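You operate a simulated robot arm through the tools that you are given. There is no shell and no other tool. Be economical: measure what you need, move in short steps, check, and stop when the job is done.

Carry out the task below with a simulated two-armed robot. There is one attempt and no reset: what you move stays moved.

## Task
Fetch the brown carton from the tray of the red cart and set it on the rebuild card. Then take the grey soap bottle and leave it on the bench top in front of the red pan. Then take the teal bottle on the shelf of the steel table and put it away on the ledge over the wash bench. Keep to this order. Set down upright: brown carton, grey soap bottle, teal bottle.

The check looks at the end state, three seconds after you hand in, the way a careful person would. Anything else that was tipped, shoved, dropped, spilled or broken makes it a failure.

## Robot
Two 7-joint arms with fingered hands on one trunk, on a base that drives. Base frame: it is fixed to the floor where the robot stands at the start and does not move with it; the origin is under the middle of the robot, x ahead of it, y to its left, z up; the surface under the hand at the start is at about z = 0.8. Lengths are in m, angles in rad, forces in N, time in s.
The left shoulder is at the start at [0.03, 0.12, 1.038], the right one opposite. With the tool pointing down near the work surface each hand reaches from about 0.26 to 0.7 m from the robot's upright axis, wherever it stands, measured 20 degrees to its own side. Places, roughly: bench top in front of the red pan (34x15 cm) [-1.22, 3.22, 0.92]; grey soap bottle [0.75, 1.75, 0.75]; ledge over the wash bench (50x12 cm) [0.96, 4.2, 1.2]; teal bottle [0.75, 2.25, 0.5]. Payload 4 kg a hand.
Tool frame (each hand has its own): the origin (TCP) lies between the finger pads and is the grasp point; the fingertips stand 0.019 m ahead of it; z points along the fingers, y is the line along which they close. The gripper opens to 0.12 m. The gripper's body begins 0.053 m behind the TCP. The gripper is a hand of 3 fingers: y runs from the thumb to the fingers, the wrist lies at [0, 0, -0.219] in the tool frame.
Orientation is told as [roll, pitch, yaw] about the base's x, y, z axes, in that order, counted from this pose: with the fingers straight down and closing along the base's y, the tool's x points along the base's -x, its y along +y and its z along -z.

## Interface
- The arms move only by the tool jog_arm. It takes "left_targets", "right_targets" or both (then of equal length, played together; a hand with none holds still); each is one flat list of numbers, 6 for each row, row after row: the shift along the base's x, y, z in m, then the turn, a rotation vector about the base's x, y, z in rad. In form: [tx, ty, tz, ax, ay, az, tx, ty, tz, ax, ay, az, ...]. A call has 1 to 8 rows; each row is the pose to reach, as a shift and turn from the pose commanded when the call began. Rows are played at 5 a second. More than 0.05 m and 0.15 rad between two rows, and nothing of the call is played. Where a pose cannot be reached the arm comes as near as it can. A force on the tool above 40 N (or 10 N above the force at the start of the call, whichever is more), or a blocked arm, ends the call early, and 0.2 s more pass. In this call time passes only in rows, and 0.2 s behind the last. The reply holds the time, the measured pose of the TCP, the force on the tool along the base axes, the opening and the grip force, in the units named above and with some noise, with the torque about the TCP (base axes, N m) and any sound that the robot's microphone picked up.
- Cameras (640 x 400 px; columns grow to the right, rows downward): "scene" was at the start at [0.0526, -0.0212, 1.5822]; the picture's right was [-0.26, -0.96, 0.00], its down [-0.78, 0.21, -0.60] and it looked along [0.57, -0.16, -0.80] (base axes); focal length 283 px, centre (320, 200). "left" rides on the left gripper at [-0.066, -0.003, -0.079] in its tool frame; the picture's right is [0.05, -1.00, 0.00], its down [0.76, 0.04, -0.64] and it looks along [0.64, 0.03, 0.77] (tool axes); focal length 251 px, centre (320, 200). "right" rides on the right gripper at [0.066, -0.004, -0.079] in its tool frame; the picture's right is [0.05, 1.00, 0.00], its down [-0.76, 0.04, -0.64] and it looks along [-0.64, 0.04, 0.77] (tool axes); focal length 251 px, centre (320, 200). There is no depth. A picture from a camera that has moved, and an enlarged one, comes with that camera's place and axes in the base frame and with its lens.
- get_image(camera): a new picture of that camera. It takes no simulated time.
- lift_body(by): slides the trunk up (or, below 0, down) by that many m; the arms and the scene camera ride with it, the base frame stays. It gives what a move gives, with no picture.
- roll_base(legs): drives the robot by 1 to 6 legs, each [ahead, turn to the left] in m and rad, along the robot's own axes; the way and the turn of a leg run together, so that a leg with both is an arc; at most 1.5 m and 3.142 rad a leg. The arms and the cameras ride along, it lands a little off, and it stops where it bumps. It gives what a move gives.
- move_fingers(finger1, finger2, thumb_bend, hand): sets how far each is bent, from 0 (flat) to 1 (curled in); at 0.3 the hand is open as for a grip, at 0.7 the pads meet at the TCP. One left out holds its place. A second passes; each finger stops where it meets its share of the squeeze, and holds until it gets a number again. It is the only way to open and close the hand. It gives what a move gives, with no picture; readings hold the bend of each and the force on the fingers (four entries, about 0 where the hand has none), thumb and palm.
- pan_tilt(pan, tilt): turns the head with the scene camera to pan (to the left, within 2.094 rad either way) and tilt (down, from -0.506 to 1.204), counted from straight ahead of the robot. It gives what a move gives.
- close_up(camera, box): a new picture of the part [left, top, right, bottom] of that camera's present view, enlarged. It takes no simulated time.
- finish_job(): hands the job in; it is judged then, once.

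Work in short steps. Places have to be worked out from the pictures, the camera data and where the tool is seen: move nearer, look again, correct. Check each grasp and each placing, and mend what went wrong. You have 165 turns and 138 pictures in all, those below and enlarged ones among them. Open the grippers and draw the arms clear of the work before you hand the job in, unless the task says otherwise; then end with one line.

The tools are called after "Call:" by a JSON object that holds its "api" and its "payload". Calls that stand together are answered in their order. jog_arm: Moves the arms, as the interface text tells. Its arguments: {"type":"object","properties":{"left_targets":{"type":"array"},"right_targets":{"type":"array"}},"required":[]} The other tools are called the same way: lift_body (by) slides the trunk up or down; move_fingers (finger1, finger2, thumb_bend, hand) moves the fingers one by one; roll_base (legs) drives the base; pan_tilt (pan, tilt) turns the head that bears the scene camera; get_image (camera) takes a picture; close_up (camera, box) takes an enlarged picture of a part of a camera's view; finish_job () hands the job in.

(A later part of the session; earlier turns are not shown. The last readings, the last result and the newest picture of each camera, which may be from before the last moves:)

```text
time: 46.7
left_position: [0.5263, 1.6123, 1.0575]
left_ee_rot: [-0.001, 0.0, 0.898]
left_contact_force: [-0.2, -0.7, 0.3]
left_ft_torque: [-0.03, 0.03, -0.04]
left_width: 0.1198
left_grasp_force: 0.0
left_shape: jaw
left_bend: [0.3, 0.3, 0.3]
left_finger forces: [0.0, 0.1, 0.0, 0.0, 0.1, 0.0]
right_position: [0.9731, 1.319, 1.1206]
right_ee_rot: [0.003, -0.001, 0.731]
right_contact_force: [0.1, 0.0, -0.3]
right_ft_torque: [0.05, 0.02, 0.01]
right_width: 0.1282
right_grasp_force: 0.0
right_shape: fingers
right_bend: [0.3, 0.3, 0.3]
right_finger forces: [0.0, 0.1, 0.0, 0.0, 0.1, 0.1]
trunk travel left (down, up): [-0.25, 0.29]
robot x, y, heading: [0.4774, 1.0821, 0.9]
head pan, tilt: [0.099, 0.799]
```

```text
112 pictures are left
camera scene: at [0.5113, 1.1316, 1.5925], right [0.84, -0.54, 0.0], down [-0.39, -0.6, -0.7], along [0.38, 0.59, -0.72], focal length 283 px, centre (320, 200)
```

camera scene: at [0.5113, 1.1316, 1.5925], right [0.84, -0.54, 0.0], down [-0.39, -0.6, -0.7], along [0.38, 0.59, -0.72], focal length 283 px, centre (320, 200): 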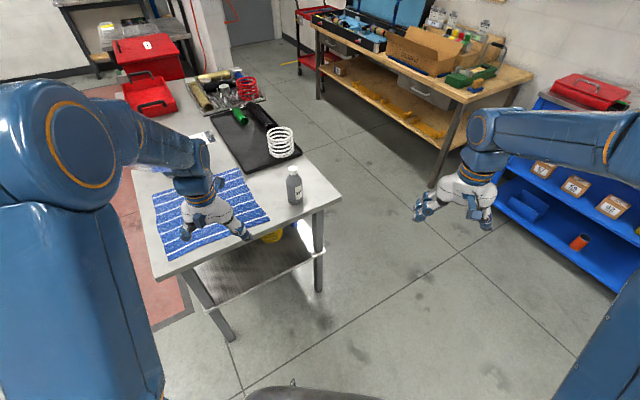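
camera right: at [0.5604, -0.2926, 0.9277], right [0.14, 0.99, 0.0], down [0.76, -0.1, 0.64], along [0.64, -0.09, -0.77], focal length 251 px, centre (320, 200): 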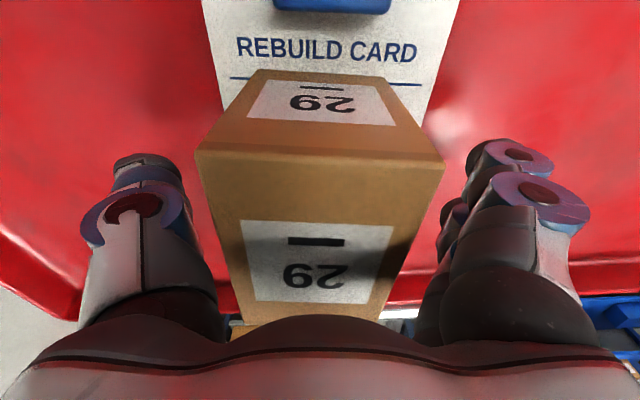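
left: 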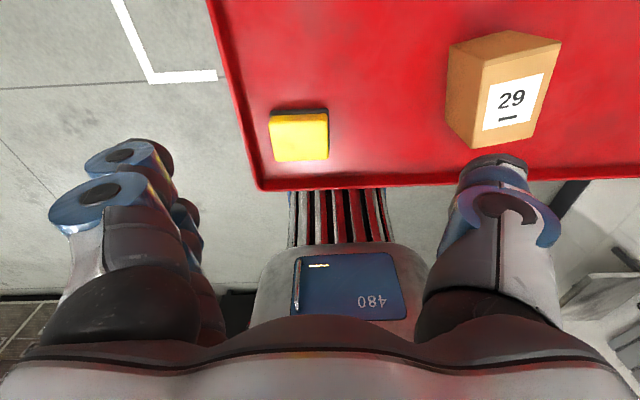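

The grey bottle stands near the table's right front corner; table top maybe around z 0.85–0.9. I raise the trunk for clearance and turn further to face the table.

Call:
{"api": "lift_body", "payload": {"by": 0.15}}

Call:
{"api": "roll_base", "payload": {"legs": [[0, 0.6]]}}

Call:
{"api": "pan_tilt", "payload": {"pan": -0.2, "tilt": 0.9}}

Call:
{"api": "get_image", "payload": {"camera": "scene"}}

Call:
{"api": "get_image", "payload": {"camera": "right"}}

```text
time: 48.4
left_position: [0.5252, 1.614, 1.2053]
left_ee_rot: [-0.001, 0.001, 0.898]
left_contact_force: [-1.2, 0.6, -0.2]
left_ft_torque: [0.01, 0.04, -0.02]
left_width: 0.1199
left_grasp_force: 0.1
left_shape: jaw
left_bend: [0.3, 0.3, 0.3]
left_finger forces: [0.0, 0.0, 0.1, 0.0, 0.1, 0.0]
right_position: [0.9729, 1.32, 1.2717]
right_ee_rot: [0.0, 0.002, 0.73]
right_contact_force: [-0.9, -0.1, -0.4]
right_ft_torque: [0.02, 0.02, 0.0]
right_width: 0.1282
right_grasp_force: 0.1
right_shape: fingers
right_bend: [0.3, 0.3, 0.3]
right_finger forces: [0.0, 0.0, 0.0, 0.0, 0.1, 0.0]
trunk travel left (down, up): [-0.4, 0.14]
robot x, y, heading: [0.4796, 1.0826, 0.904]
head pan, tilt: [0.099, 0.799]
```

```text
time: 50.5
left_position: [0.2211, 1.551, 1.2061]
left_ee_rot: [0.001, 0.001, 1.49]
left_contact_force: [0.2, -0.3, 0.4]
left_ft_torque: [-0.01, 0.01, -0.03]
left_width: 0.1198
left_grasp_force: 0.0
left_shape: jaw
left_bend: [0.3, 0.3, 0.3]
left_finger forces: [0.0, 0.1, 0.0, 0.0, 0.1, 0.0]
right_position: [0.7551, 1.5569, 1.2711]
right_ee_rot: [0.0, 0.0, 1.322]
right_contact_force: [-0.2, 0.5, -0.8]
right_ft_torque: [0.02, 0.02, -0.01]
right_width: 0.1281
right_grasp_force: 0.0
right_shape: fingers
right_bend: [0.3, 0.3, 0.3]
right_finger forces: [0.0, 0.0, 0.0, 0.1, 0.0, 0.1]
trunk travel left (down, up): [-0.4, 0.14]
robot x, y, heading: [0.5215, 1.085, 1.49]
head pan, tilt: [0.099, 0.799]
```

```text
time: 51.2
left_position: [0.218, 1.5522, 1.2072]
left_ee_rot: [-0.001, 0.002, 1.49]
left_contact_force: [-0.4, 0.3, -0.5]
left_ft_torque: [0.01, -0.03, 0.0]
left_width: 0.1201
left_grasp_force: 0.1
left_shape: jaw
left_bend: [0.3, 0.3, 0.3]
left_finger forces: [0.1, 0.1, 0.0, 0.0, 0.1, 0.0]
right_position: [0.7518, 1.5588, 1.2716]
right_ee_rot: [0.0, -0.001, 1.326]
right_contact_force: [-0.5, 0.2, 0.1]
right_ft_torque: [0.01, 0.02, -0.02]
right_width: 0.1282
right_grasp_force: 0.1
right_shape: fingers
right_bend: [0.3, 0.3, 0.3]
right_finger forces: [0.0, 0.0, 0.1, 0.0, 0.0, 0.0]
trunk travel left (down, up): [-0.4, 0.14]
robot x, y, heading: [0.5208, 1.0832, 1.493]
head pan, tilt: [-0.201, 0.901]
```

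```text
111 pictures are left
camera scene: at [0.541, 1.1327, 1.7346], right [0.96, -0.28, 0.0], down [-0.22, -0.75, -0.62], along [0.17, 0.6, -0.78], focal length 283 px, centre (320, 200)
```

scene: 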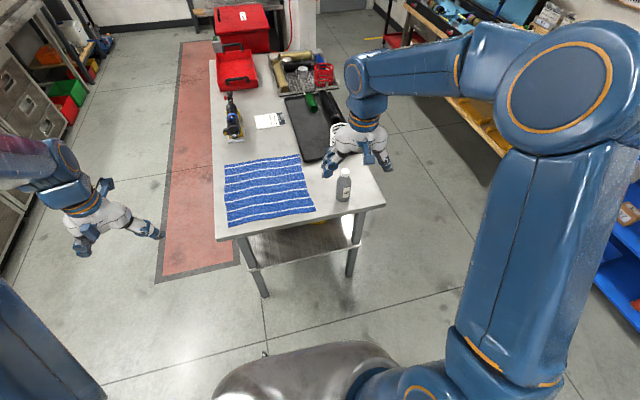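

```text
110 pictures are left
camera right: at [0.7405, 1.4933, 1.3498], right [-0.98, 0.19, 0.0], down [0.15, 0.75, 0.64], along [0.12, 0.63, -0.77], focal length 251 px, centre (320, 200)
```

right: 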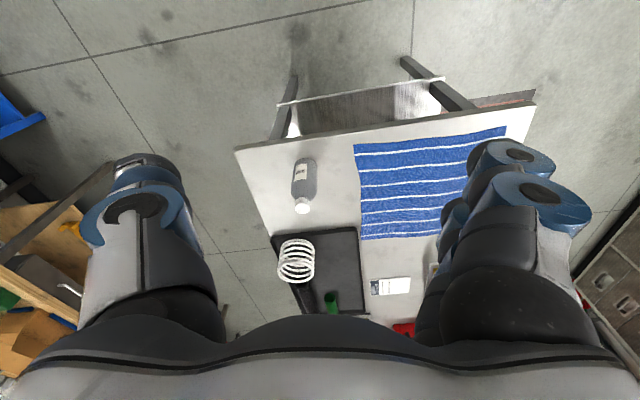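

Triangulating from both cameras: bottle base near (0.835, 1.804), table top about z 0.82, bottle about 15 cm tall. I take close views for its shape.

Call:
{"api": "close_up", "payload": {"camera": "scene", "box": [300, 150, 396, 210]}}

Call:
{"api": "close_up", "payload": {"camera": "right", "box": [224, 130, 384, 230]}}

```text
6.67 times, centred on (348, 180) of scene
camera zoom: at [0.541, 1.1327, 1.7346], right [0.96, -0.28, 0.0], down [-0.22, -0.75, -0.62], along [0.17, 0.6, -0.78], focal length 1888 px, centre (133, 333)
```

zoom: 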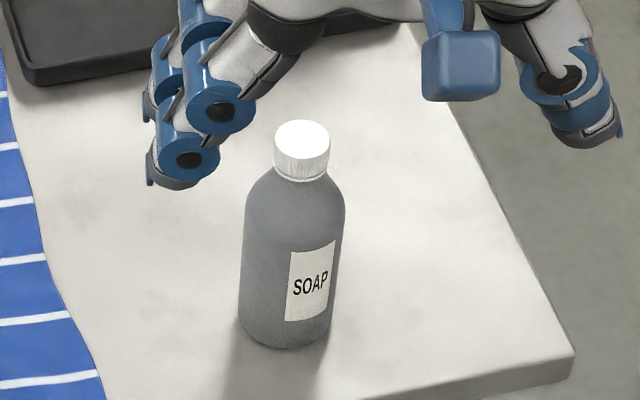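

```text
4.00 times, centred on (304, 180) of right
camera zoom: at [0.7405, 1.4933, 1.3498], right [-0.98, 0.19, 0.0], down [0.15, 0.75, 0.64], along [0.12, 0.63, -0.77], focal length 1006 px, centre (384, 280)
```

zoom: 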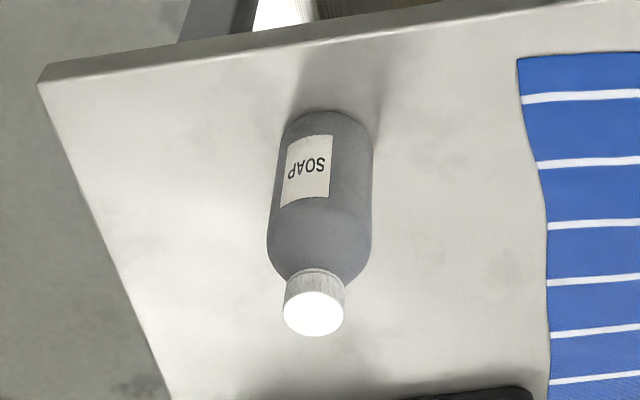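

Body is about 6 cm wide up to z ≈ 0.94, cap to about 0.98. I'll grip it from the front with the tool tilted about 65° from vertical; first I tilt the hand while still high.

Call:
{"api": "jog_arm", "payload": {"right_targets": [0.006, 0.01, -0.01, 0.137, -0.0345, 0, 0.012, 0.02, -0.02, 0.274, -0.069, 0, 0.018, 0.03, -0.03, 0.411, -0.1035, 0, 0.025, 0.04, -0.04, 0.548, -0.138, 0, 0.031, 0.05, -0.05, 0.685, -0.1725, 0, 0.037, 0.06, -0.06, 0.822, -0.207, 0, 0.043, 0.065, -0.08, 0.959, -0.2415, 0, 0.05, 0.07, -0.1, 1.096, -0.276, 0]}}

Call:
{"api": "get_image", "payload": {"camera": "scene"}}

Call:
{"api": "get_image", "payload": {"camera": "right"}}

```text
time: 53.0
left_position: [0.2223, 1.5511, 1.2073]
left_ee_rot: [0.001, 0.0, 1.49]
left_contact_force: [1.0, 0.0, 0.2]
left_ft_torque: [0.02, 0.05, 0.01]
left_width: 0.1199
left_grasp_force: 0.0
left_shape: jaw
left_bend: [0.3, 0.3, 0.3]
left_finger forces: [0.0, 0.1, 0.1, 0.0, 0.0, 0.0]
right_position: [0.8031, 1.6275, 1.1763]
right_ee_rot: [0.008, -1.087, 1.319]
right_contact_force: [0.4, 0.7, -0.2]
right_ft_torque: [-0.01, 0.01, 0.05]
right_width: 0.1282
right_grasp_force: 0.0
right_shape: fingers
right_bend: [0.3, 0.3, 0.3]
right_finger forces: [0.1, 0.0, 0.1, 0.0, 0.1, 0.0]
right hand out of reach, approached as far as the arm can: row 8
trunk travel left (down, up): [-0.4, 0.14]
robot x, y, heading: [0.5262, 1.0821, 1.491]
head pan, tilt: [-0.201, 0.901]
```

```text
107 pictures are left
camera scene: at [0.547, 1.132, 1.7346], right [0.96, -0.28, 0.0], down [-0.22, -0.75, -0.62], along [0.17, 0.6, -0.78], focal length 283 px, centre (320, 200)
```

scene: 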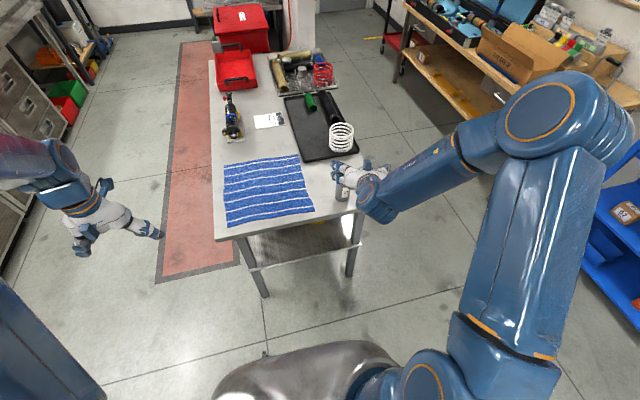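

```text
106 pictures are left
camera right: at [0.7836, 1.5281, 1.1549], right [-0.97, 0.22, -0.04], down [-0.09, -0.2, 0.98], along [0.2, 0.96, 0.21], focal length 251 px, centre (320, 200)
```

right: 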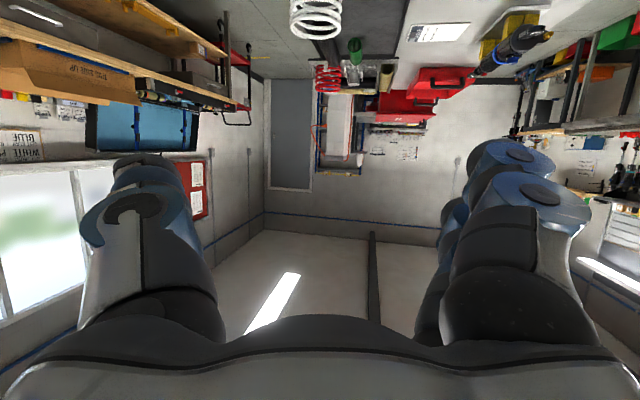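

Hand tilted 62° from vertical. I lower it to in front of the bottle.

Call:
{"api": "jog_arm", "payload": {"right_targets": [0, 0, -0.04, 0, 0, 0, 0, 0, -0.08, 0, 0, 0, 0, 0, -0.12, 0, 0, 0, 0, 0, -0.16, 0, 0, 0, 0, 0.01, -0.2, 0, 0, 0]}}

Call:
{"api": "get_image", "payload": {"camera": "right"}}

Call:
{"api": "close_up", "payload": {"camera": "scene", "box": [280, 130, 408, 210]}}

```text
time: 54.5
left_position: [0.217, 1.5497, 1.2066]
left_ee_rot: [-0.001, -0.001, 1.492]
left_contact_force: [-0.3, -0.1, 0.3]
left_ft_torque: [0.04, -0.05, 0.0]
left_width: 0.1201
left_grasp_force: 0.0
left_shape: jaw
left_bend: [0.3, 0.3, 0.3]
left_finger forces: [0.0, 0.0, 0.0, 0.1, 0.0, 0.0]
right_position: [0.6924, 1.6337, 0.9791]
right_ee_rot: [0.405, -0.971, 0.917]
right_contact_force: [0.1, -0.9, -0.5]
right_ft_torque: [0.04, 0.01, 0.0]
right_width: 0.1287
right_grasp_force: 0.0
right_shape: fingers
right_bend: [0.3, 0.3, 0.3]
right_finger forces: [0.1, 0.1, 0.0, 0.1, 0.0, 0.0]
right hand out of reach, approached as far as the arm can: row 1, 2, 3, 4, 5
trunk travel left (down, up): [-0.4, 0.14]
robot x, y, heading: [0.5267, 1.0809, 1.492]
head pan, tilt: [-0.201, 0.901]
stopped in row 5 (right hand): the arm was blocked; the commanded pose is now the measured one
```

```text
105 pictures are left
camera right: at [0.6615, 1.5365, 0.9645], right [-0.94, 0.27, 0.18], down [0.13, -0.19, 0.97], along [0.3, 0.94, 0.14], focal length 251 px, centre (320, 200)
```

right: 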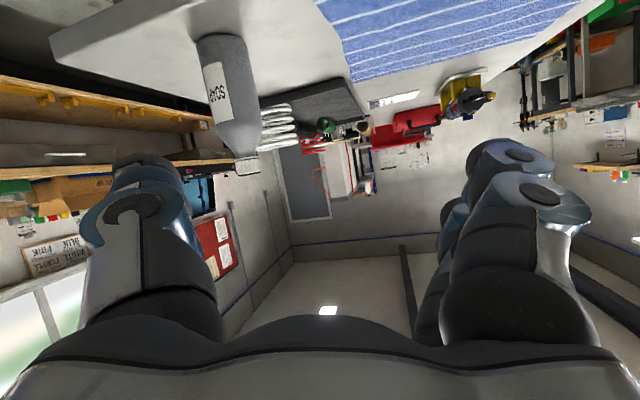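

```text
5.00 times, centred on (344, 170) of scene
camera zoom: at [0.5407, 1.1285, 1.7348], right [0.96, -0.28, 0.0], down [-0.22, -0.75, -0.62], along [0.17, 0.6, -0.78], focal length 1416 px, centre (200, 350)
```

zoom: 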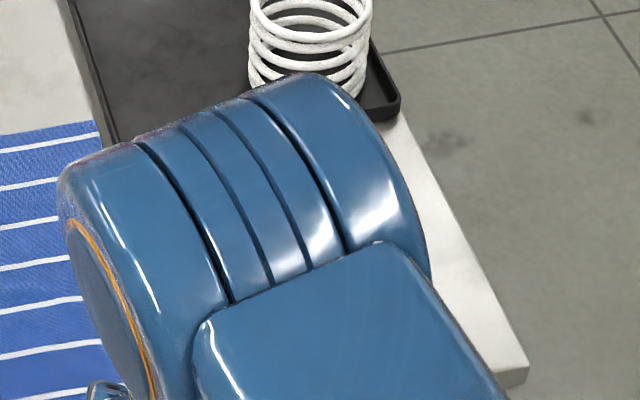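

The arm ran into its limits and deviated. I look at the whole arm before moving.

Call:
{"api": "get_image", "payload": {"camera": "scene"}}

Call:
{"api": "get_image", "payload": {"camera": "left"}}

```text
103 pictures are left
camera scene: at [0.5407, 1.1285, 1.7348], right [0.96, -0.28, 0.0], down [-0.22, -0.75, -0.62], along [0.17, 0.6, -0.78], focal length 283 px, centre (320, 200)
```

scene: 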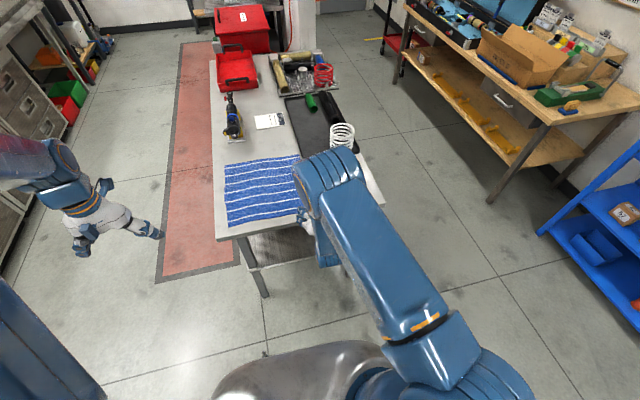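

```text
102 pictures are left
camera left: at [0.2257, 1.6148, 1.2861], right [0.99, -0.13, 0.0], down [-0.1, -0.76, 0.64], along [-0.08, -0.64, -0.77], focal length 251 px, centre (320, 200)
```

left: 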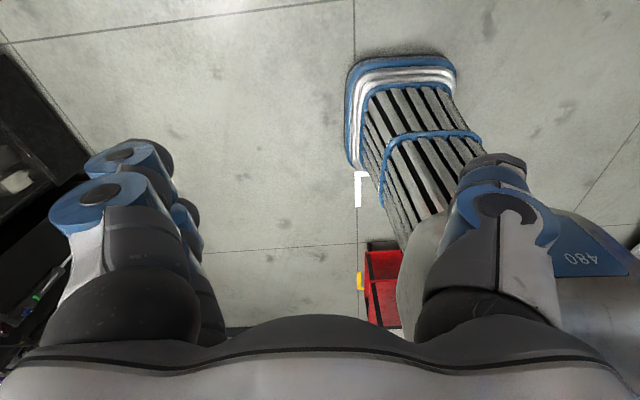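

The hand is too near the body for this tilt, so the elbow folded outward. I'll undo that move, then approach from above at the bottle's distance, where the arm is more stretched.

Call:
{"api": "jog_arm", "payload": {"right_targets": [0.018, 0, 0.033, 0.002, -0.04, 0.009, 0.036, 0, 0.066, 0.004, -0.08, 0.018, 0.055, 0, 0.1, 0.006, -0.12, 0.027, 0.073, 0, 0.133, 0.008, -0.16, 0.036, 0.092, -0.003, 0.166, 0.01, -0.2, 0.045, 0.11, -0.006, 0.2, 0.012, -0.237, 0.053]}}

Call:
{"api": "get_image", "payload": {"camera": "scene"}}

```text
time: 55.9
left_position: [0.2176, 1.5507, 1.2062]
left_ee_rot: [-0.002, 0.001, 1.491]
left_contact_force: [0.0, 0.2, -0.2]
left_ft_torque: [0.01, -0.01, 0.03]
left_width: 0.12
left_grasp_force: 0.1
left_shape: jaw
left_bend: [0.3, 0.3, 0.3]
left_finger forces: [0.1, 0.1, 0.0, 0.1, 0.0, 0.1]
right_position: [0.801, 1.6283, 1.1791]
right_ee_rot: [-0.003, -1.082, 1.325]
right_contact_force: [-0.1, 0.8, 1.2]
right_ft_torque: [0.0, -0.02, -0.01]
right_width: 0.1284
right_grasp_force: 0.0
right_shape: fingers
right_bend: [0.3, 0.3, 0.3]
right_finger forces: [0.0, 0.0, 0.1, 0.1, 0.0, 0.0]
right hand out of reach, approached as far as the arm can: row 1, 2, 3, 4
trunk travel left (down, up): [-0.4, 0.14]
robot x, y, heading: [0.5248, 1.0763, 1.489]
head pan, tilt: [-0.201, 0.901]
```

```text
101 pictures are left
camera scene: at [0.5415, 1.1312, 1.7347], right [0.96, -0.28, 0.0], down [-0.22, -0.75, -0.62], along [0.17, 0.6, -0.78], focal length 283 px, centre (320, 200)
```

scene: 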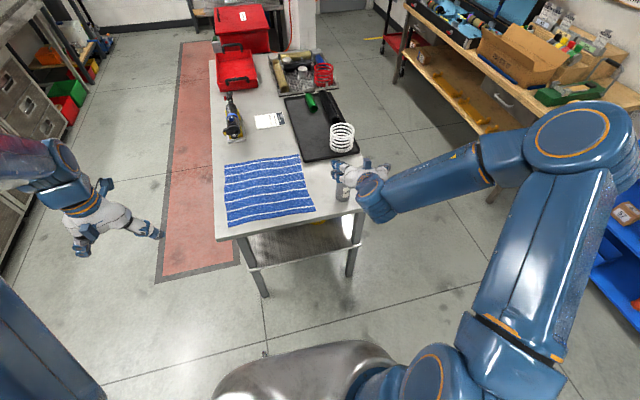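

Recovered. I move outward to over the bottle, staying above its cap.

Call:
{"api": "jog_arm", "payload": {"right_targets": [0.007, 0.035, -0.006, 0, 0, 0, 0.014, 0.07, -0.012, 0, 0, 0, 0.02, 0.105, -0.02, 0, 0, 0, 0.027, 0.14, -0.03, 0, 0, 0, 0.034, 0.176, -0.04, 0, 0, 0]}}

Call:
{"api": "get_image", "payload": {"camera": "scene"}}

Call:
{"api": "close_up", "payload": {"camera": "scene", "box": [280, 130, 408, 210]}}

```text
time: 57.0
left_position: [0.2196, 1.5533, 1.2055]
left_ee_rot: [0.001, 0.001, 1.49]
left_contact_force: [0.1, 0.2, -0.3]
left_ft_torque: [0.0, 0.01, 0.03]
left_width: 0.12
left_grasp_force: 0.0
left_shape: jaw
left_bend: [0.3, 0.3, 0.3]
left_finger forces: [0.0, 0.1, 0.0, 0.0, 0.1, 0.0]
right_position: [0.8364, 1.8064, 1.1371]
right_ee_rot: [0.001, -1.078, 1.319]
right_contact_force: [-0.2, 0.2, 0.2]
right_ft_torque: [0.01, -0.03, -0.01]
right_width: 0.1281
right_grasp_force: 0.1
right_shape: fingers
right_bend: [0.3, 0.3, 0.3]
right_finger forces: [0.0, 0.0, 0.0, 0.0, 0.1, 0.0]
trunk travel left (down, up): [-0.4, 0.14]
robot x, y, heading: [0.522, 1.0772, 1.483]
head pan, tilt: [-0.201, 0.901]
```

```text
100 pictures are left
camera scene: at [0.5436, 1.1335, 1.7345], right [0.96, -0.28, 0.0], down [-0.22, -0.75, -0.62], along [0.17, 0.6, -0.78], focal length 283 px, centre (320, 200)
```

scene: 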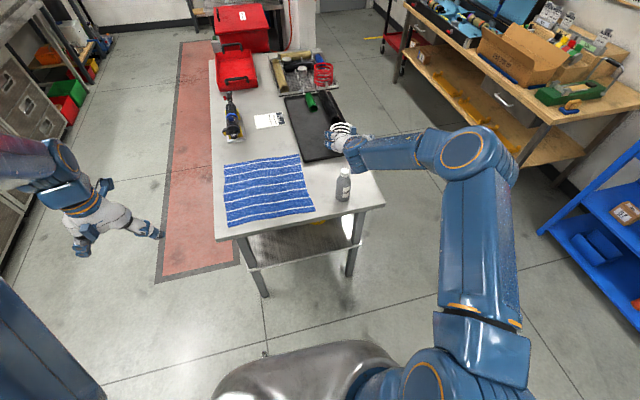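

```text
5.00 times, centred on (344, 170) of scene
camera zoom: at [0.5436, 1.1335, 1.7345], right [0.96, -0.28, 0.0], down [-0.22, -0.75, -0.62], along [0.17, 0.6, -0.78], focal length 1416 px, centre (200, 350)
```

zoom: 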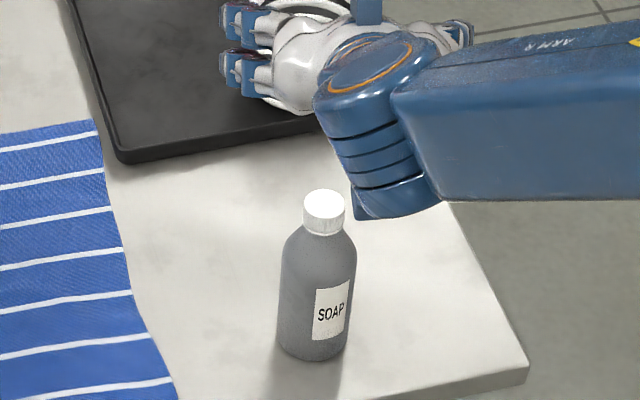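

The hand is directly above the bottle (0.838, 1.804), thumb right, fingers left. I descend vertically to mid-upper body, in two stages.

Call:
{"api": "jog_arm", "payload": {"right_targets": [0.001, -0.001, -0.04, 0, 0, 0, 0.001, -0.002, -0.08, 0, 0, 0, 0.001, -0.002, -0.12, 0, 0, 0, 0.001, -0.002, -0.15, 0, 0, 0]}}

Call:
{"api": "get_image", "payload": {"camera": "right"}}

Call:
{"api": "close_up", "payload": {"camera": "scene", "box": [280, 130, 408, 210]}}

```text
time: 58.0
left_position: [0.2187, 1.5526, 1.2058]
left_ee_rot: [0.002, 0.003, 1.491]
left_contact_force: [0.6, -0.1, 0.1]
left_ft_torque: [-0.01, 0.0, 0.01]
left_width: 0.12
left_grasp_force: 0.0
left_shape: jaw
left_bend: [0.3, 0.3, 0.3]
left_finger forces: [0.0, 0.0, 0.0, 0.0, 0.0, 0.1]
right_position: [0.8442, 1.8035, 1.0521]
right_ee_rot: [-0.001, -1.078, 1.32]
right_contact_force: [0.0, -0.5, -0.1]
right_ft_torque: [0.01, -0.03, 0.02]
right_width: 0.1282
right_grasp_force: 0.1
right_shape: fingers
right_bend: [0.3, 0.3, 0.3]
right_finger forces: [0.0, 0.0, 0.0, 0.0, 0.0, 0.0]
right hand out of reach, approached as far as the arm can: row 3, 4
trunk travel left (down, up): [-0.4, 0.14]
robot x, y, heading: [0.5229, 1.0769, 1.491]
head pan, tilt: [-0.201, 0.901]
```

```text
98 pictures are left
camera right: at [0.8232, 1.7048, 1.0307], right [-0.97, 0.22, -0.05], down [-0.09, -0.19, 0.98], along [0.21, 0.96, 0.2], focal length 251 px, centre (320, 200)
```

right: 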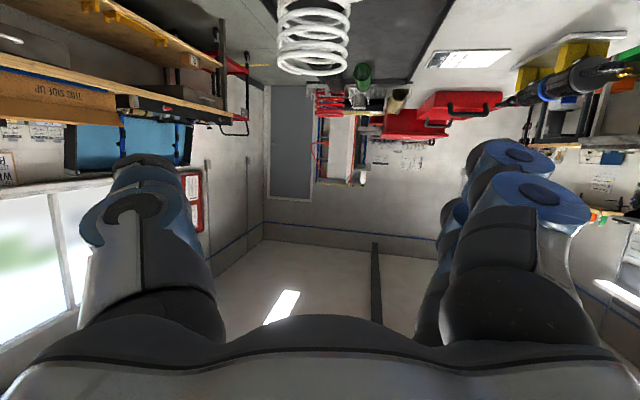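

```text
5.00 times, centred on (344, 170) of scene
camera zoom: at [0.5429, 1.1328, 1.7346], right [0.96, -0.28, 0.0], down [-0.22, -0.75, -0.62], along [0.17, 0.6, -0.78], focal length 1416 px, centre (200, 350)
```

zoom: 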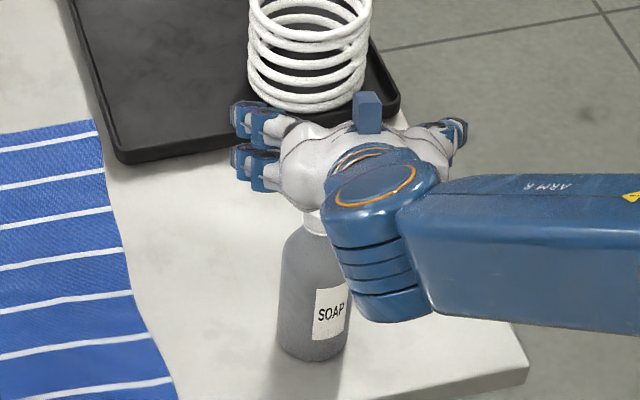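

The arm can't go lower in this posture, but the trunk can carry it straight down. I lower the trunk in stages.

Call:
{"api": "lift_body", "payload": {"by": -0.07}}

Call:
{"api": "close_up", "payload": {"camera": "scene", "box": [280, 130, 408, 210]}}

Call:
{"api": "get_image", "payload": {"camera": "right"}}

```text
time: 59.1
left_position: [0.22, 1.5526, 1.1355]
left_ee_rot: [-0.002, 0.001, 1.49]
left_contact_force: [-0.3, -0.4, -0.2]
left_ft_torque: [0.01, 0.0, -0.01]
left_width: 0.1199
left_grasp_force: 0.2
left_shape: jaw
left_bend: [0.3, 0.3, 0.3]
left_finger forces: [0.0, 0.0, 0.1, 0.0, 0.0, 0.0]
right_position: [0.8454, 1.8025, 0.9826]
right_ee_rot: [0.001, -1.08, 1.316]
right_contact_force: [0.0, 0.5, 0.1]
right_ft_torque: [-0.01, 0.02, 0.0]
right_width: 0.128
right_grasp_force: 0.2
right_shape: fingers
right_bend: [0.3, 0.3, 0.3]
right_finger forces: [0.0, 0.0, 0.0, 0.0, 0.0, 0.0]
trunk travel left (down, up): [-0.33, 0.21]
robot x, y, heading: [0.5232, 1.0774, 1.487]
head pan, tilt: [-0.201, 0.901]
```

```text
5.00 times, centred on (344, 170) of scene
camera zoom: at [0.5439, 1.1318, 1.6647], right [0.96, -0.28, 0.0], down [-0.22, -0.75, -0.62], along [0.17, 0.6, -0.78], focal length 1416 px, centre (200, 350)
```

zoom: 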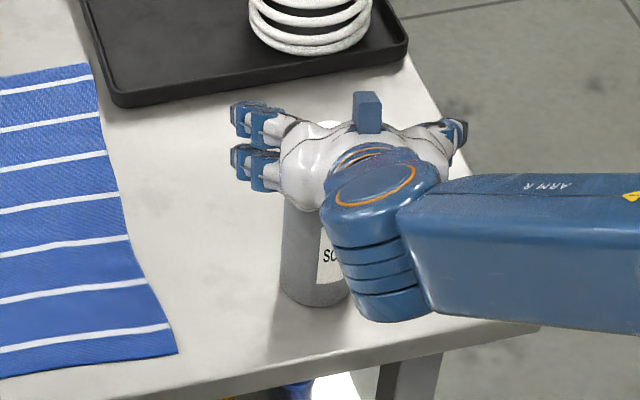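

```text
95 pictures are left
camera right: at [0.8238, 1.7042, 0.9612], right [-0.97, 0.22, -0.05], down [-0.09, -0.19, 0.98], along [0.21, 0.96, 0.21], focal length 251 px, centre (320, 200)
```

right: 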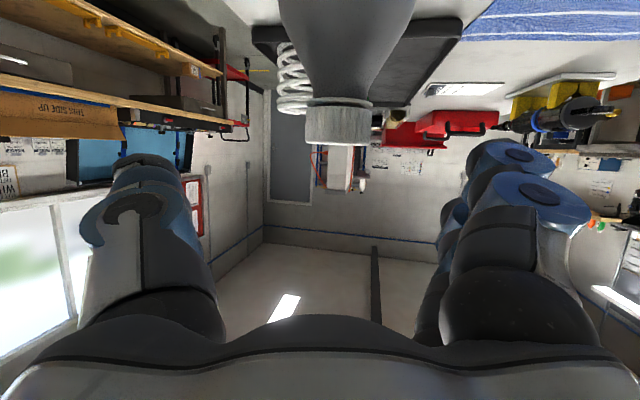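

The wrist view places the cap at z ≈ 0.94–0.96, bottle axis near (0.844, 1.823), table at about 0.80. I shift the hand forward 2 cm at this height, keeping height, and look again.

Call:
{"api": "jog_arm", "payload": {"right_targets": [0.003, 0.01, 0.065, 0, 0, 0, 0.006, 0.019, 0.065, 0, 0, 0]}}

Call:
{"api": "get_image", "payload": {"camera": "right"}}

```text
refused: row 1 steps farther than a row can; nothing moved
```

```text
94 pictures are left
camera right: at [0.8238, 1.7042, 0.9612], right [-0.97, 0.22, -0.05], down [-0.09, -0.19, 0.98], along [0.21, 0.96, 0.21], focal length 251 px, centre (320, 200)
```

right: 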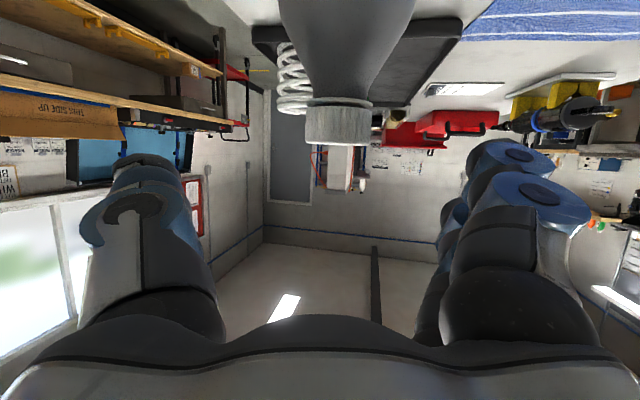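

Call:
{"api": "jog_arm", "payload": {"right_targets": [0.002, 0.005, 0.045, 0, 0, 0, 0.006, 0.019, 0.065, 0, 0, 0]}}

Call:
{"api": "get_image", "payload": {"camera": "right"}}

```text
time: 59.7
left_position: [0.2199, 1.5522, 1.1352]
left_ee_rot: [0.0, 0.001, 1.492]
left_contact_force: [-0.9, -0.1, -0.3]
left_ft_torque: [0.02, -0.01, 0.03]
left_width: 0.1202
left_grasp_force: 0.1
left_shape: jaw
left_bend: [0.3, 0.3, 0.3]
left_finger forces: [0.0, 0.0, 0.0, 0.0, 0.1, 0.0]
right_position: [0.8513, 1.8211, 1.047]
right_ee_rot: [0.001, -1.079, 1.318]
right_contact_force: [0.2, -0.4, -0.4]
right_ft_torque: [0.02, 0.03, 0.01]
right_width: 0.1282
right_grasp_force: 0.0
right_shape: fingers
right_bend: [0.3, 0.3, 0.3]
right_finger forces: [0.1, 0.0, 0.0, 0.0, 0.0, 0.1]
trunk travel left (down, up): [-0.33, 0.21]
robot x, y, heading: [0.5266, 1.0814, 1.487]
head pan, tilt: [-0.201, 0.901]
```

```text
93 pictures are left
camera right: at [0.83, 1.7234, 1.0252], right [-0.97, 0.22, -0.05], down [-0.09, -0.19, 0.98], along [0.21, 0.96, 0.2], focal length 251 px, centre (320, 200)
```

right: 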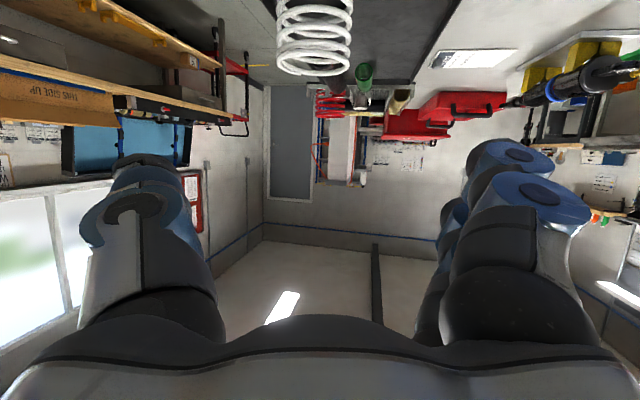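

The commanded pose was already clamped, so this raised it. I go back down 6.5 cm with a small x correction.

Call:
{"api": "jog_arm", "payload": {"right_targets": [-0.003, 0, -0.035, 0, 0, 0, -0.006, 0.001, -0.065, 0, 0, 0]}}

Call:
{"api": "get_image", "payload": {"camera": "right"}}

```text
time: 60.3
left_position: [0.2193, 1.5508, 1.136]
left_ee_rot: [-0.001, 0.001, 1.491]
left_contact_force: [-0.6, -0.4, 0.1]
left_ft_torque: [0.01, -0.04, 0.01]
left_width: 0.1199
left_grasp_force: 0.0
left_shape: jaw
left_bend: [0.3, 0.3, 0.3]
left_finger forces: [0.1, 0.1, 0.1, 0.1, 0.0, 0.1]
right_position: [0.8458, 1.8232, 0.979]
right_ee_rot: [0.0, -1.079, 1.317]
right_contact_force: [-0.1, -0.2, -0.2]
right_ft_torque: [0.02, 0.02, -0.02]
right_width: 0.1281
right_grasp_force: 0.0
right_shape: fingers
right_bend: [0.3, 0.3, 0.3]
right_finger forces: [0.0, 0.1, 0.0, 0.0, 0.1, 0.0]
trunk travel left (down, up): [-0.33, 0.21]
robot x, y, heading: [0.5239, 1.0815, 1.487]
head pan, tilt: [-0.201, 0.901]
```

```text
92 pictures are left
camera right: at [0.8249, 1.7244, 0.9593], right [-0.97, 0.22, -0.05], down [-0.09, -0.19, 0.98], along [0.21, 0.96, 0.21], focal length 251 px, centre (320, 200)
```

right: 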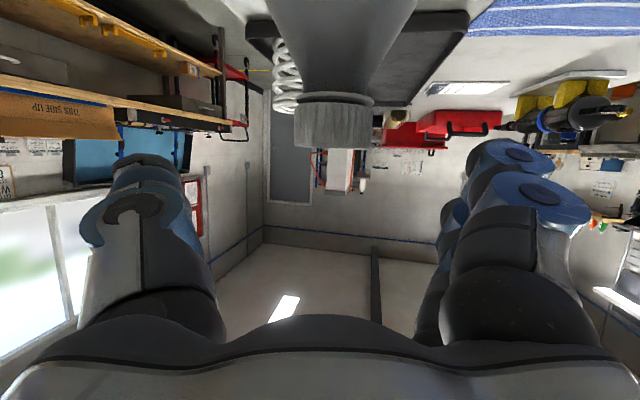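

Two wrist views agree: bottle axis (0.843, 1.826), cap top z 0.96. Hand is within 3 mm. I lower the trunk to bring the TCP to about z 0.888.

Call:
{"api": "lift_body", "payload": {"by": -0.06}}

Call:
{"api": "get_image", "payload": {"camera": "right"}}

```text
time: 61.3
left_position: [0.2201, 1.5518, 1.077]
left_ee_rot: [0.0, 0.001, 1.491]
left_contact_force: [0.7, 0.5, -0.1]
left_ft_torque: [0.01, 0.03, -0.01]
left_width: 0.1201
left_grasp_force: 0.1
left_shape: jaw
left_bend: [0.3, 0.3, 0.3]
left_finger forces: [0.0, 0.0, 0.1, 0.1, 0.1, 0.0]
right_position: [0.8458, 1.8207, 0.9212]
right_ee_rot: [0.001, -1.079, 1.318]
right_contact_force: [0.6, 0.7, -0.1]
right_ft_torque: [-0.05, 0.0, -0.02]
right_width: 0.1281
right_grasp_force: 0.1
right_shape: fingers
right_bend: [0.3, 0.3, 0.3]
right_finger forces: [0.1, 0.0, 0.0, 0.1, 0.1, 0.0]
trunk travel left (down, up): [-0.27, 0.27]
robot x, y, heading: [0.5247, 1.0803, 1.494]
head pan, tilt: [-0.201, 0.901]
```

```text
91 pictures are left
camera right: at [0.8246, 1.7238, 0.8997], right [-0.97, 0.22, -0.05], down [-0.09, -0.19, 0.98], along [0.21, 0.96, 0.21], focal length 251 px, centre (320, 200)
```

right: 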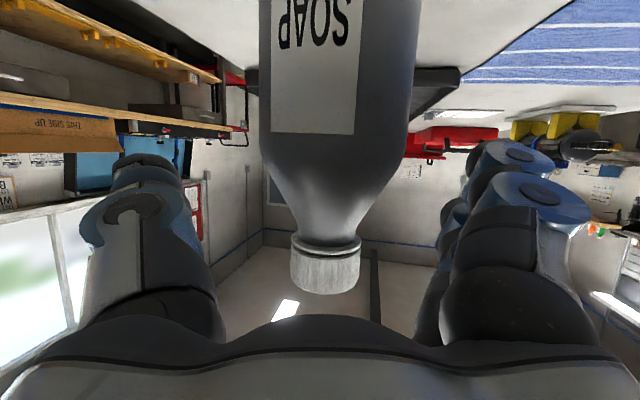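

The TCP is at shoulder level; 3 cm more brings the pads onto the straight body with clearance for the cap.

Call:
{"api": "lift_body", "payload": {"by": -0.03}}

Call:
{"api": "get_image", "payload": {"camera": "right"}}

```text
time: 62.1
left_position: [0.2205, 1.5519, 1.0472]
left_ee_rot: [-0.001, 0.001, 1.491]
left_contact_force: [0.0, 0.2, -0.7]
left_ft_torque: [0.01, -0.01, 0.0]
left_width: 0.1202
left_grasp_force: 0.2
left_shape: jaw
left_bend: [0.3, 0.3, 0.3]
left_finger forces: [0.1, 0.1, 0.0, 0.0, 0.1, 0.0]
right_position: [0.8465, 1.8213, 0.8909]
right_ee_rot: [-0.002, -1.081, 1.318]
right_contact_force: [-0.6, -0.6, 0.9]
right_ft_torque: [-0.03, -0.02, -0.03]
right_width: 0.1281
right_grasp_force: 0.0
right_shape: fingers
right_bend: [0.3, 0.3, 0.3]
right_finger forces: [0.0, 0.0, 0.1, 0.0, 0.0, 0.0]
trunk travel left (down, up): [-0.24, 0.3]
robot x, y, heading: [0.5244, 1.0776, 1.494]
head pan, tilt: [-0.201, 0.901]
```

```text
90 pictures are left
camera right: at [0.8246, 1.7237, 0.8697], right [-0.97, 0.22, -0.05], down [-0.09, -0.19, 0.98], along [0.21, 0.96, 0.21], focal length 251 px, centre (320, 200)
```

right: 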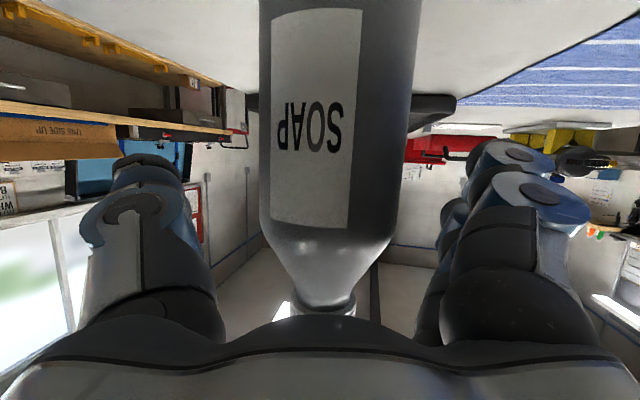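

The body lies between thumb and fingers. I close.

Call:
{"api": "move_fingers", "payload": {"hand": "right", "finger1": 0.65, "finger2": 0.65, "thumb_bend": 0.65}}

Call:
{"api": "get_image", "payload": {"camera": "right"}}

```text
time: 63.1
left_position: [0.2193, 1.5511, 1.046]
left_ee_rot: [-0.001, 0.0, 1.49]
left_contact_force: [-0.7, -0.2, -0.2]
left_ft_torque: [0.03, -0.01, 0.04]
left_width: 0.1198
left_grasp_force: 0.1
left_shape: jaw
left_bend: [0.3, 0.3, 0.3]
left_finger forces: [0.0, 0.0, 0.0, 0.0, 0.0, 0.0]
right_position: [0.8453, 1.8225, 0.8912]
right_ee_rot: [-0.001, -1.077, 1.319]
right_contact_force: [-1.1, 0.7, 1.7]
right_ft_torque: [-0.04, 0.02, -0.02]
right_width: 0.062
right_grasp_force: 24.5
right_shape: fingers
right_bend: [0.55, 0.55, 0.52]
right_finger forces: [12.1, 13.3, 0.0, 0.1, 23.5, 0.1]
trunk travel left (down, up): [-0.24, 0.3]
robot x, y, heading: [0.5253, 1.0838, 1.487]
head pan, tilt: [-0.201, 0.901]
```

```text
89 pictures are left
camera right: at [0.8244, 1.7239, 0.8696], right [-0.97, 0.22, -0.05], down [-0.09, -0.19, 0.98], along [0.21, 0.96, 0.21], focal length 251 px, centre (320, 200)
```

right: 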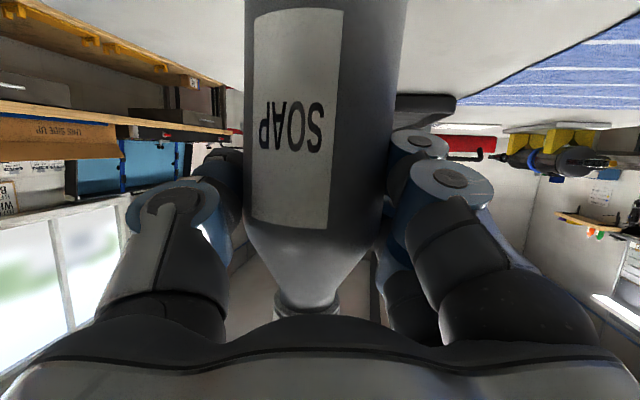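

Gripped at 24 N. I lift with the trunk by 20 cm.

Call:
{"api": "lift_body", "payload": {"by": 0.2}}

Call:
{"api": "get_image", "payload": {"camera": "scene"}}

```text
time: 65.2
left_position: [0.2199, 1.5525, 1.2454]
left_ee_rot: [0.0, 0.001, 1.491]
left_contact_force: [-0.3, 0.0, -0.4]
left_ft_torque: [-0.01, -0.02, 0.01]
left_width: 0.1201
left_grasp_force: 0.0
left_shape: jaw
left_bend: [0.3, 0.3, 0.3]
left_finger forces: [0.1, 0.0, 0.0, 0.0, 0.0, 0.0]
right_position: [0.8461, 1.8227, 1.0909]
right_ee_rot: [0.0, -1.079, 1.318]
right_contact_force: [-0.5, 0.3, -3.2]
right_ft_torque: [-0.01, 0.01, -0.02]
right_width: 0.0623
right_grasp_force: 24.2
right_shape: fingers
right_bend: [0.55, 0.55, 0.52]
right_finger forces: [11.1, 13.0, 0.0, 0.0, 24.1, 0.0]
trunk travel left (down, up): [-0.44, 0.1]
robot x, y, heading: [0.5265, 1.0818, 1.488]
head pan, tilt: [-0.201, 0.901]
```

```text
88 pictures are left
camera scene: at [0.5441, 1.1327, 1.7744], right [0.96, -0.28, 0.0], down [-0.22, -0.75, -0.62], along [0.17, 0.6, -0.78], focal length 283 px, centre (320, 200)
```

scene: 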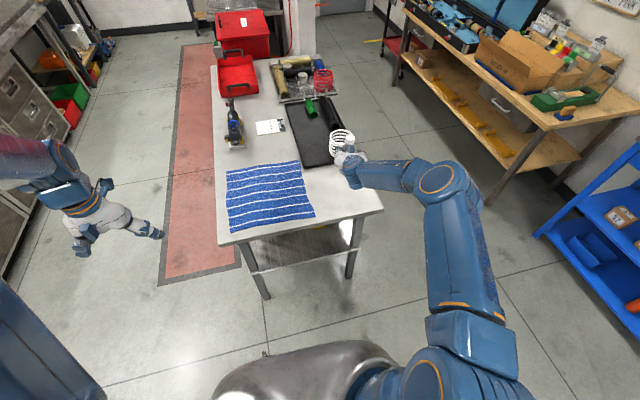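

Held (3 N weight). I draw the arm in before driving.

Call:
{"api": "jog_arm", "payload": {"right_targets": [-0.008, -0.035, 0.015, 0, 0, 0, -0.016, -0.07, 0.03, 0, 0, 0, -0.024, -0.105, 0.045, 0, 0, 0, -0.032, -0.14, 0.06, 0, 0, 0, -0.04, -0.165, 0.08, 0, 0, 0]}}

Call:
{"api": "roll_base", "payload": {"legs": [[-0.3, 0], [0, 0.55]]}}

Call:
{"api": "get_image", "payload": {"camera": "scene"}}

```text
time: 66.5
left_position: [0.2161, 1.552, 1.2448]
left_ee_rot: [-0.001, 0.002, 1.493]
left_contact_force: [-0.2, 0.0, 0.0]
left_ft_torque: [0.01, 0.04, 0.0]
left_width: 0.12
left_grasp_force: 0.1
left_shape: jaw
left_bend: [0.3, 0.3, 0.3]
left_finger forces: [0.1, 0.0, 0.1, 0.0, 0.0, 0.1]
right_position: [0.8029, 1.6583, 1.1728]
right_ee_rot: [-0.005, -1.079, 1.322]
right_contact_force: [-1.2, -0.5, -3.6]
right_ft_torque: [-0.01, -0.02, -0.04]
right_width: 0.0621
right_grasp_force: 23.4
right_shape: fingers
right_bend: [0.55, 0.55, 0.52]
right_finger forces: [10.9, 12.7, 0.0, 0.0, 23.5, 0.1]
right hand out of reach, approached as far as the arm can: row 2, 3, 4
trunk travel left (down, up): [-0.44, 0.1]
robot x, y, heading: [0.5227, 1.0785, 1.487]
head pan, tilt: [-0.201, 0.901]
```

```text
time: 70.0
left_position: [-0.0057, 1.0247, 1.2449]
left_ee_rot: [-0.001, 0.001, 2.043]
left_contact_force: [0.7, 0.1, -0.1]
left_ft_torque: [0.01, 0.0, 0.03]
left_width: 0.1203
left_grasp_force: 0.0
left_shape: jaw
left_bend: [0.3, 0.3, 0.3]
left_finger forces: [0.1, 0.0, 0.0, 0.0, 0.1, 0.1]
right_position: [0.4374, 1.4223, 1.1737]
right_ee_rot: [-0.002, -1.078, 1.868]
right_contact_force: [-0.8, 0.3, -3.2]
right_ft_torque: [-0.06, -0.03, 0.0]
right_width: 0.0622
right_grasp_force: 23.8
right_shape: fingers
right_bend: [0.55, 0.55, 0.52]
right_finger forces: [10.9, 12.7, 0.0, 0.1, 23.6, 0.0]
trunk travel left (down, up): [-0.44, 0.1]
robot x, y, heading: [0.536, 0.802, 2.044]
head pan, tilt: [-0.201, 0.901]
```

```text
87 pictures are left
camera scene: at [0.5266, 0.8537, 1.7747], right [0.96, 0.27, 0.0], down [0.21, -0.76, -0.62], along [-0.17, 0.6, -0.78], focal length 283 px, centre (320, 200)
```

scene: 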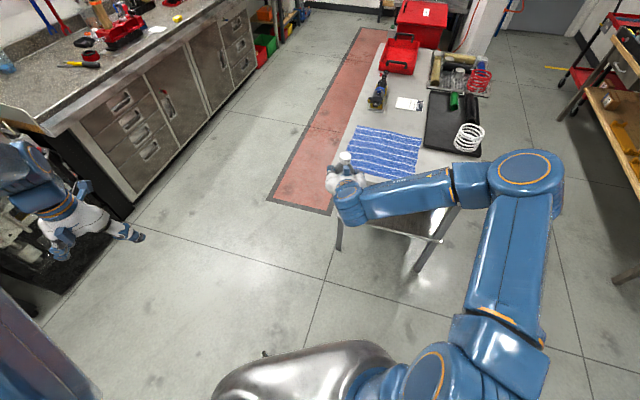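

Path clear. I turn a bit more, drive into the aisle, and face along it.

Call:
{"api": "roll_base", "payload": {"legs": [[0, 0.36], [1.12, 0], [0, -0.42], [0, -0.42]]}}

Call:
{"api": "pan_tilt", "payload": {"pan": 0.5, "tilt": 0.65}}

Call:
{"api": "get_image", "payload": {"camera": "scene"}}

```text
time: 79.4
left_position: [-0.7, 2.0371, 1.2449]
left_ee_rot: [0.002, 0.002, 1.587]
left_contact_force: [0.7, -0.1, -0.1]
left_ft_torque: [-0.03, 0.06, 0.0]
left_width: 0.1199
left_grasp_force: 0.1
left_shape: jaw
left_bend: [0.3, 0.3, 0.3]
left_finger forces: [0.0, 0.0, 0.0, 0.0, 0.0, 0.0]
right_position: [-0.1244, 2.1968, 1.168]
right_ee_rot: [-0.005, -1.07, 1.414]
right_contact_force: [-0.4, 0.2, -3.6]
right_ft_torque: [0.0, 0.03, -0.05]
right_width: 0.0623
right_grasp_force: 22.3
right_shape: fingers
right_bend: [0.56, 0.56, 0.52]
right_finger forces: [10.6, 12.0, 0.0, 0.0, 22.7, 0.1]
trunk travel left (down, up): [-0.44, 0.1]
robot x, y, heading: [-0.3686, 1.5919, 1.558]
head pan, tilt: [-0.201, 0.901]
stopped in leg 4: the robot was blocked; the commanded pose is now the measured one
```

```text
time: 80.5
left_position: [-0.6999, 2.0365, 1.2468]
left_ee_rot: [0.002, 0.0, 1.587]
left_contact_force: [0.3, 0.6, 0.2]
left_ft_torque: [-0.03, 0.0, 0.0]
left_width: 0.1198
left_grasp_force: 0.0
left_shape: jaw
left_bend: [0.3, 0.3, 0.3]
left_finger forces: [0.0, 0.0, 0.0, 0.0, 0.0, 0.0]
right_position: [-0.1245, 2.1958, 1.1708]
right_ee_rot: [-0.004, -1.073, 1.415]
right_contact_force: [-0.5, 0.0, -2.4]
right_ft_torque: [-0.05, 0.03, 0.02]
right_width: 0.062
right_grasp_force: 22.6
right_shape: fingers
right_bend: [0.56, 0.56, 0.52]
right_finger forces: [10.6, 12.0, 0.0, 0.1, 22.8, 0.0]
trunk travel left (down, up): [-0.44, 0.1]
robot x, y, heading: [-0.3699, 1.592, 1.563]
head pan, tilt: [0.499, 0.649]
```

```text
86 pictures are left
camera scene: at [-0.4084, 1.6483, 1.7951], right [0.88, 0.47, 0.0], down [0.28, -0.54, -0.8], along [-0.37, 0.7, -0.61], focal length 283 px, centre (320, 200)
```

scene: 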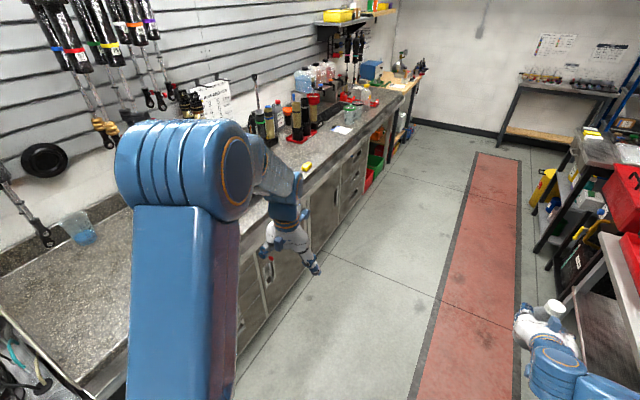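

In the aisle, heading along it; the pan is hidden by my left arm. I drive ahead 1 m and look left.

Call:
{"api": "roll_base", "payload": {"legs": [[1.0, 0]]}}

Call:
{"api": "pan_tilt", "payload": {"pan": 1.3, "tilt": 0.7}}

Call:
{"api": "get_image", "payload": {"camera": "scene"}}

```text
time: 85.7
left_position: [-0.6646, 3.0452, 1.2462]
left_ee_rot: [0.001, -0.001, 1.558]
left_contact_force: [0.8, 0.1, 0.0]
left_ft_torque: [-0.01, 0.03, 0.02]
left_width: 0.1201
left_grasp_force: 0.0
left_shape: jaw
left_bend: [0.3, 0.3, 0.3]
left_finger forces: [0.1, 0.0, 0.0, 0.1, 0.0, 0.0]
right_position: [-0.084, 3.1911, 1.1718]
right_ee_rot: [-0.007, -1.074, 1.39]
right_contact_force: [0.4, -0.5, -3.4]
right_ft_torque: [-0.05, 0.03, 0.02]
right_width: 0.062
right_grasp_force: 22.9
right_shape: fingers
right_bend: [0.56, 0.56, 0.52]
right_finger forces: [10.7, 12.0, 0.0, 0.0, 22.7, 0.1]
trunk travel left (down, up): [-0.44, 0.1]
robot x, y, heading: [-0.346, 2.594, 1.534]
head pan, tilt: [0.499, 0.649]
```

```text
time: 86.8
left_position: [-0.6639, 3.0454, 1.2466]
left_ee_rot: [0.002, 0.0, 1.558]
left_contact_force: [-0.3, -0.1, -0.8]
left_ft_torque: [-0.01, -0.01, 0.01]
left_width: 0.1201
left_grasp_force: 0.0
left_shape: jaw
left_bend: [0.3, 0.3, 0.3]
left_finger forces: [0.0, 0.0, 0.0, 0.0, 0.0, 0.1]
right_position: [-0.0835, 3.1907, 1.1708]
right_ee_rot: [-0.007, -1.073, 1.388]
right_contact_force: [-0.1, 0.0, -3.0]
right_ft_torque: [-0.03, 0.0, -0.02]
right_width: 0.0623
right_grasp_force: 22.7
right_shape: fingers
right_bend: [0.56, 0.56, 0.52]
right_finger forces: [10.6, 11.9, 0.0, 0.0, 22.6, 0.1]
trunk travel left (down, up): [-0.44, 0.1]
robot x, y, heading: [-0.3452, 2.5908, 1.534]
head pan, tilt: [1.3, 0.7]
```

```text
85 pictures are left
camera scene: at [-0.4256, 2.5981, 1.7908], right [0.3, 0.95, 0.0], down [0.61, -0.2, -0.76], along [-0.73, 0.23, -0.64], focal length 283 px, centre (320, 200)
```

scene: 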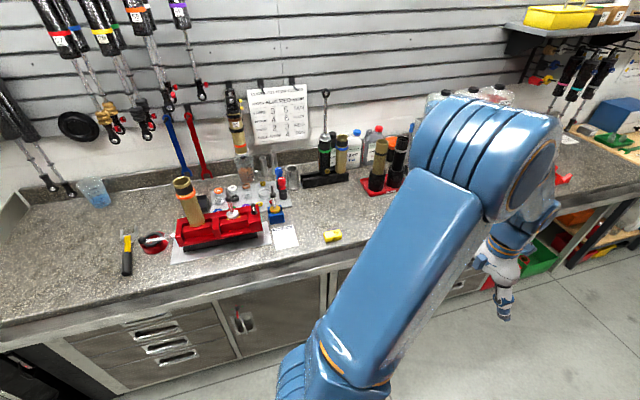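

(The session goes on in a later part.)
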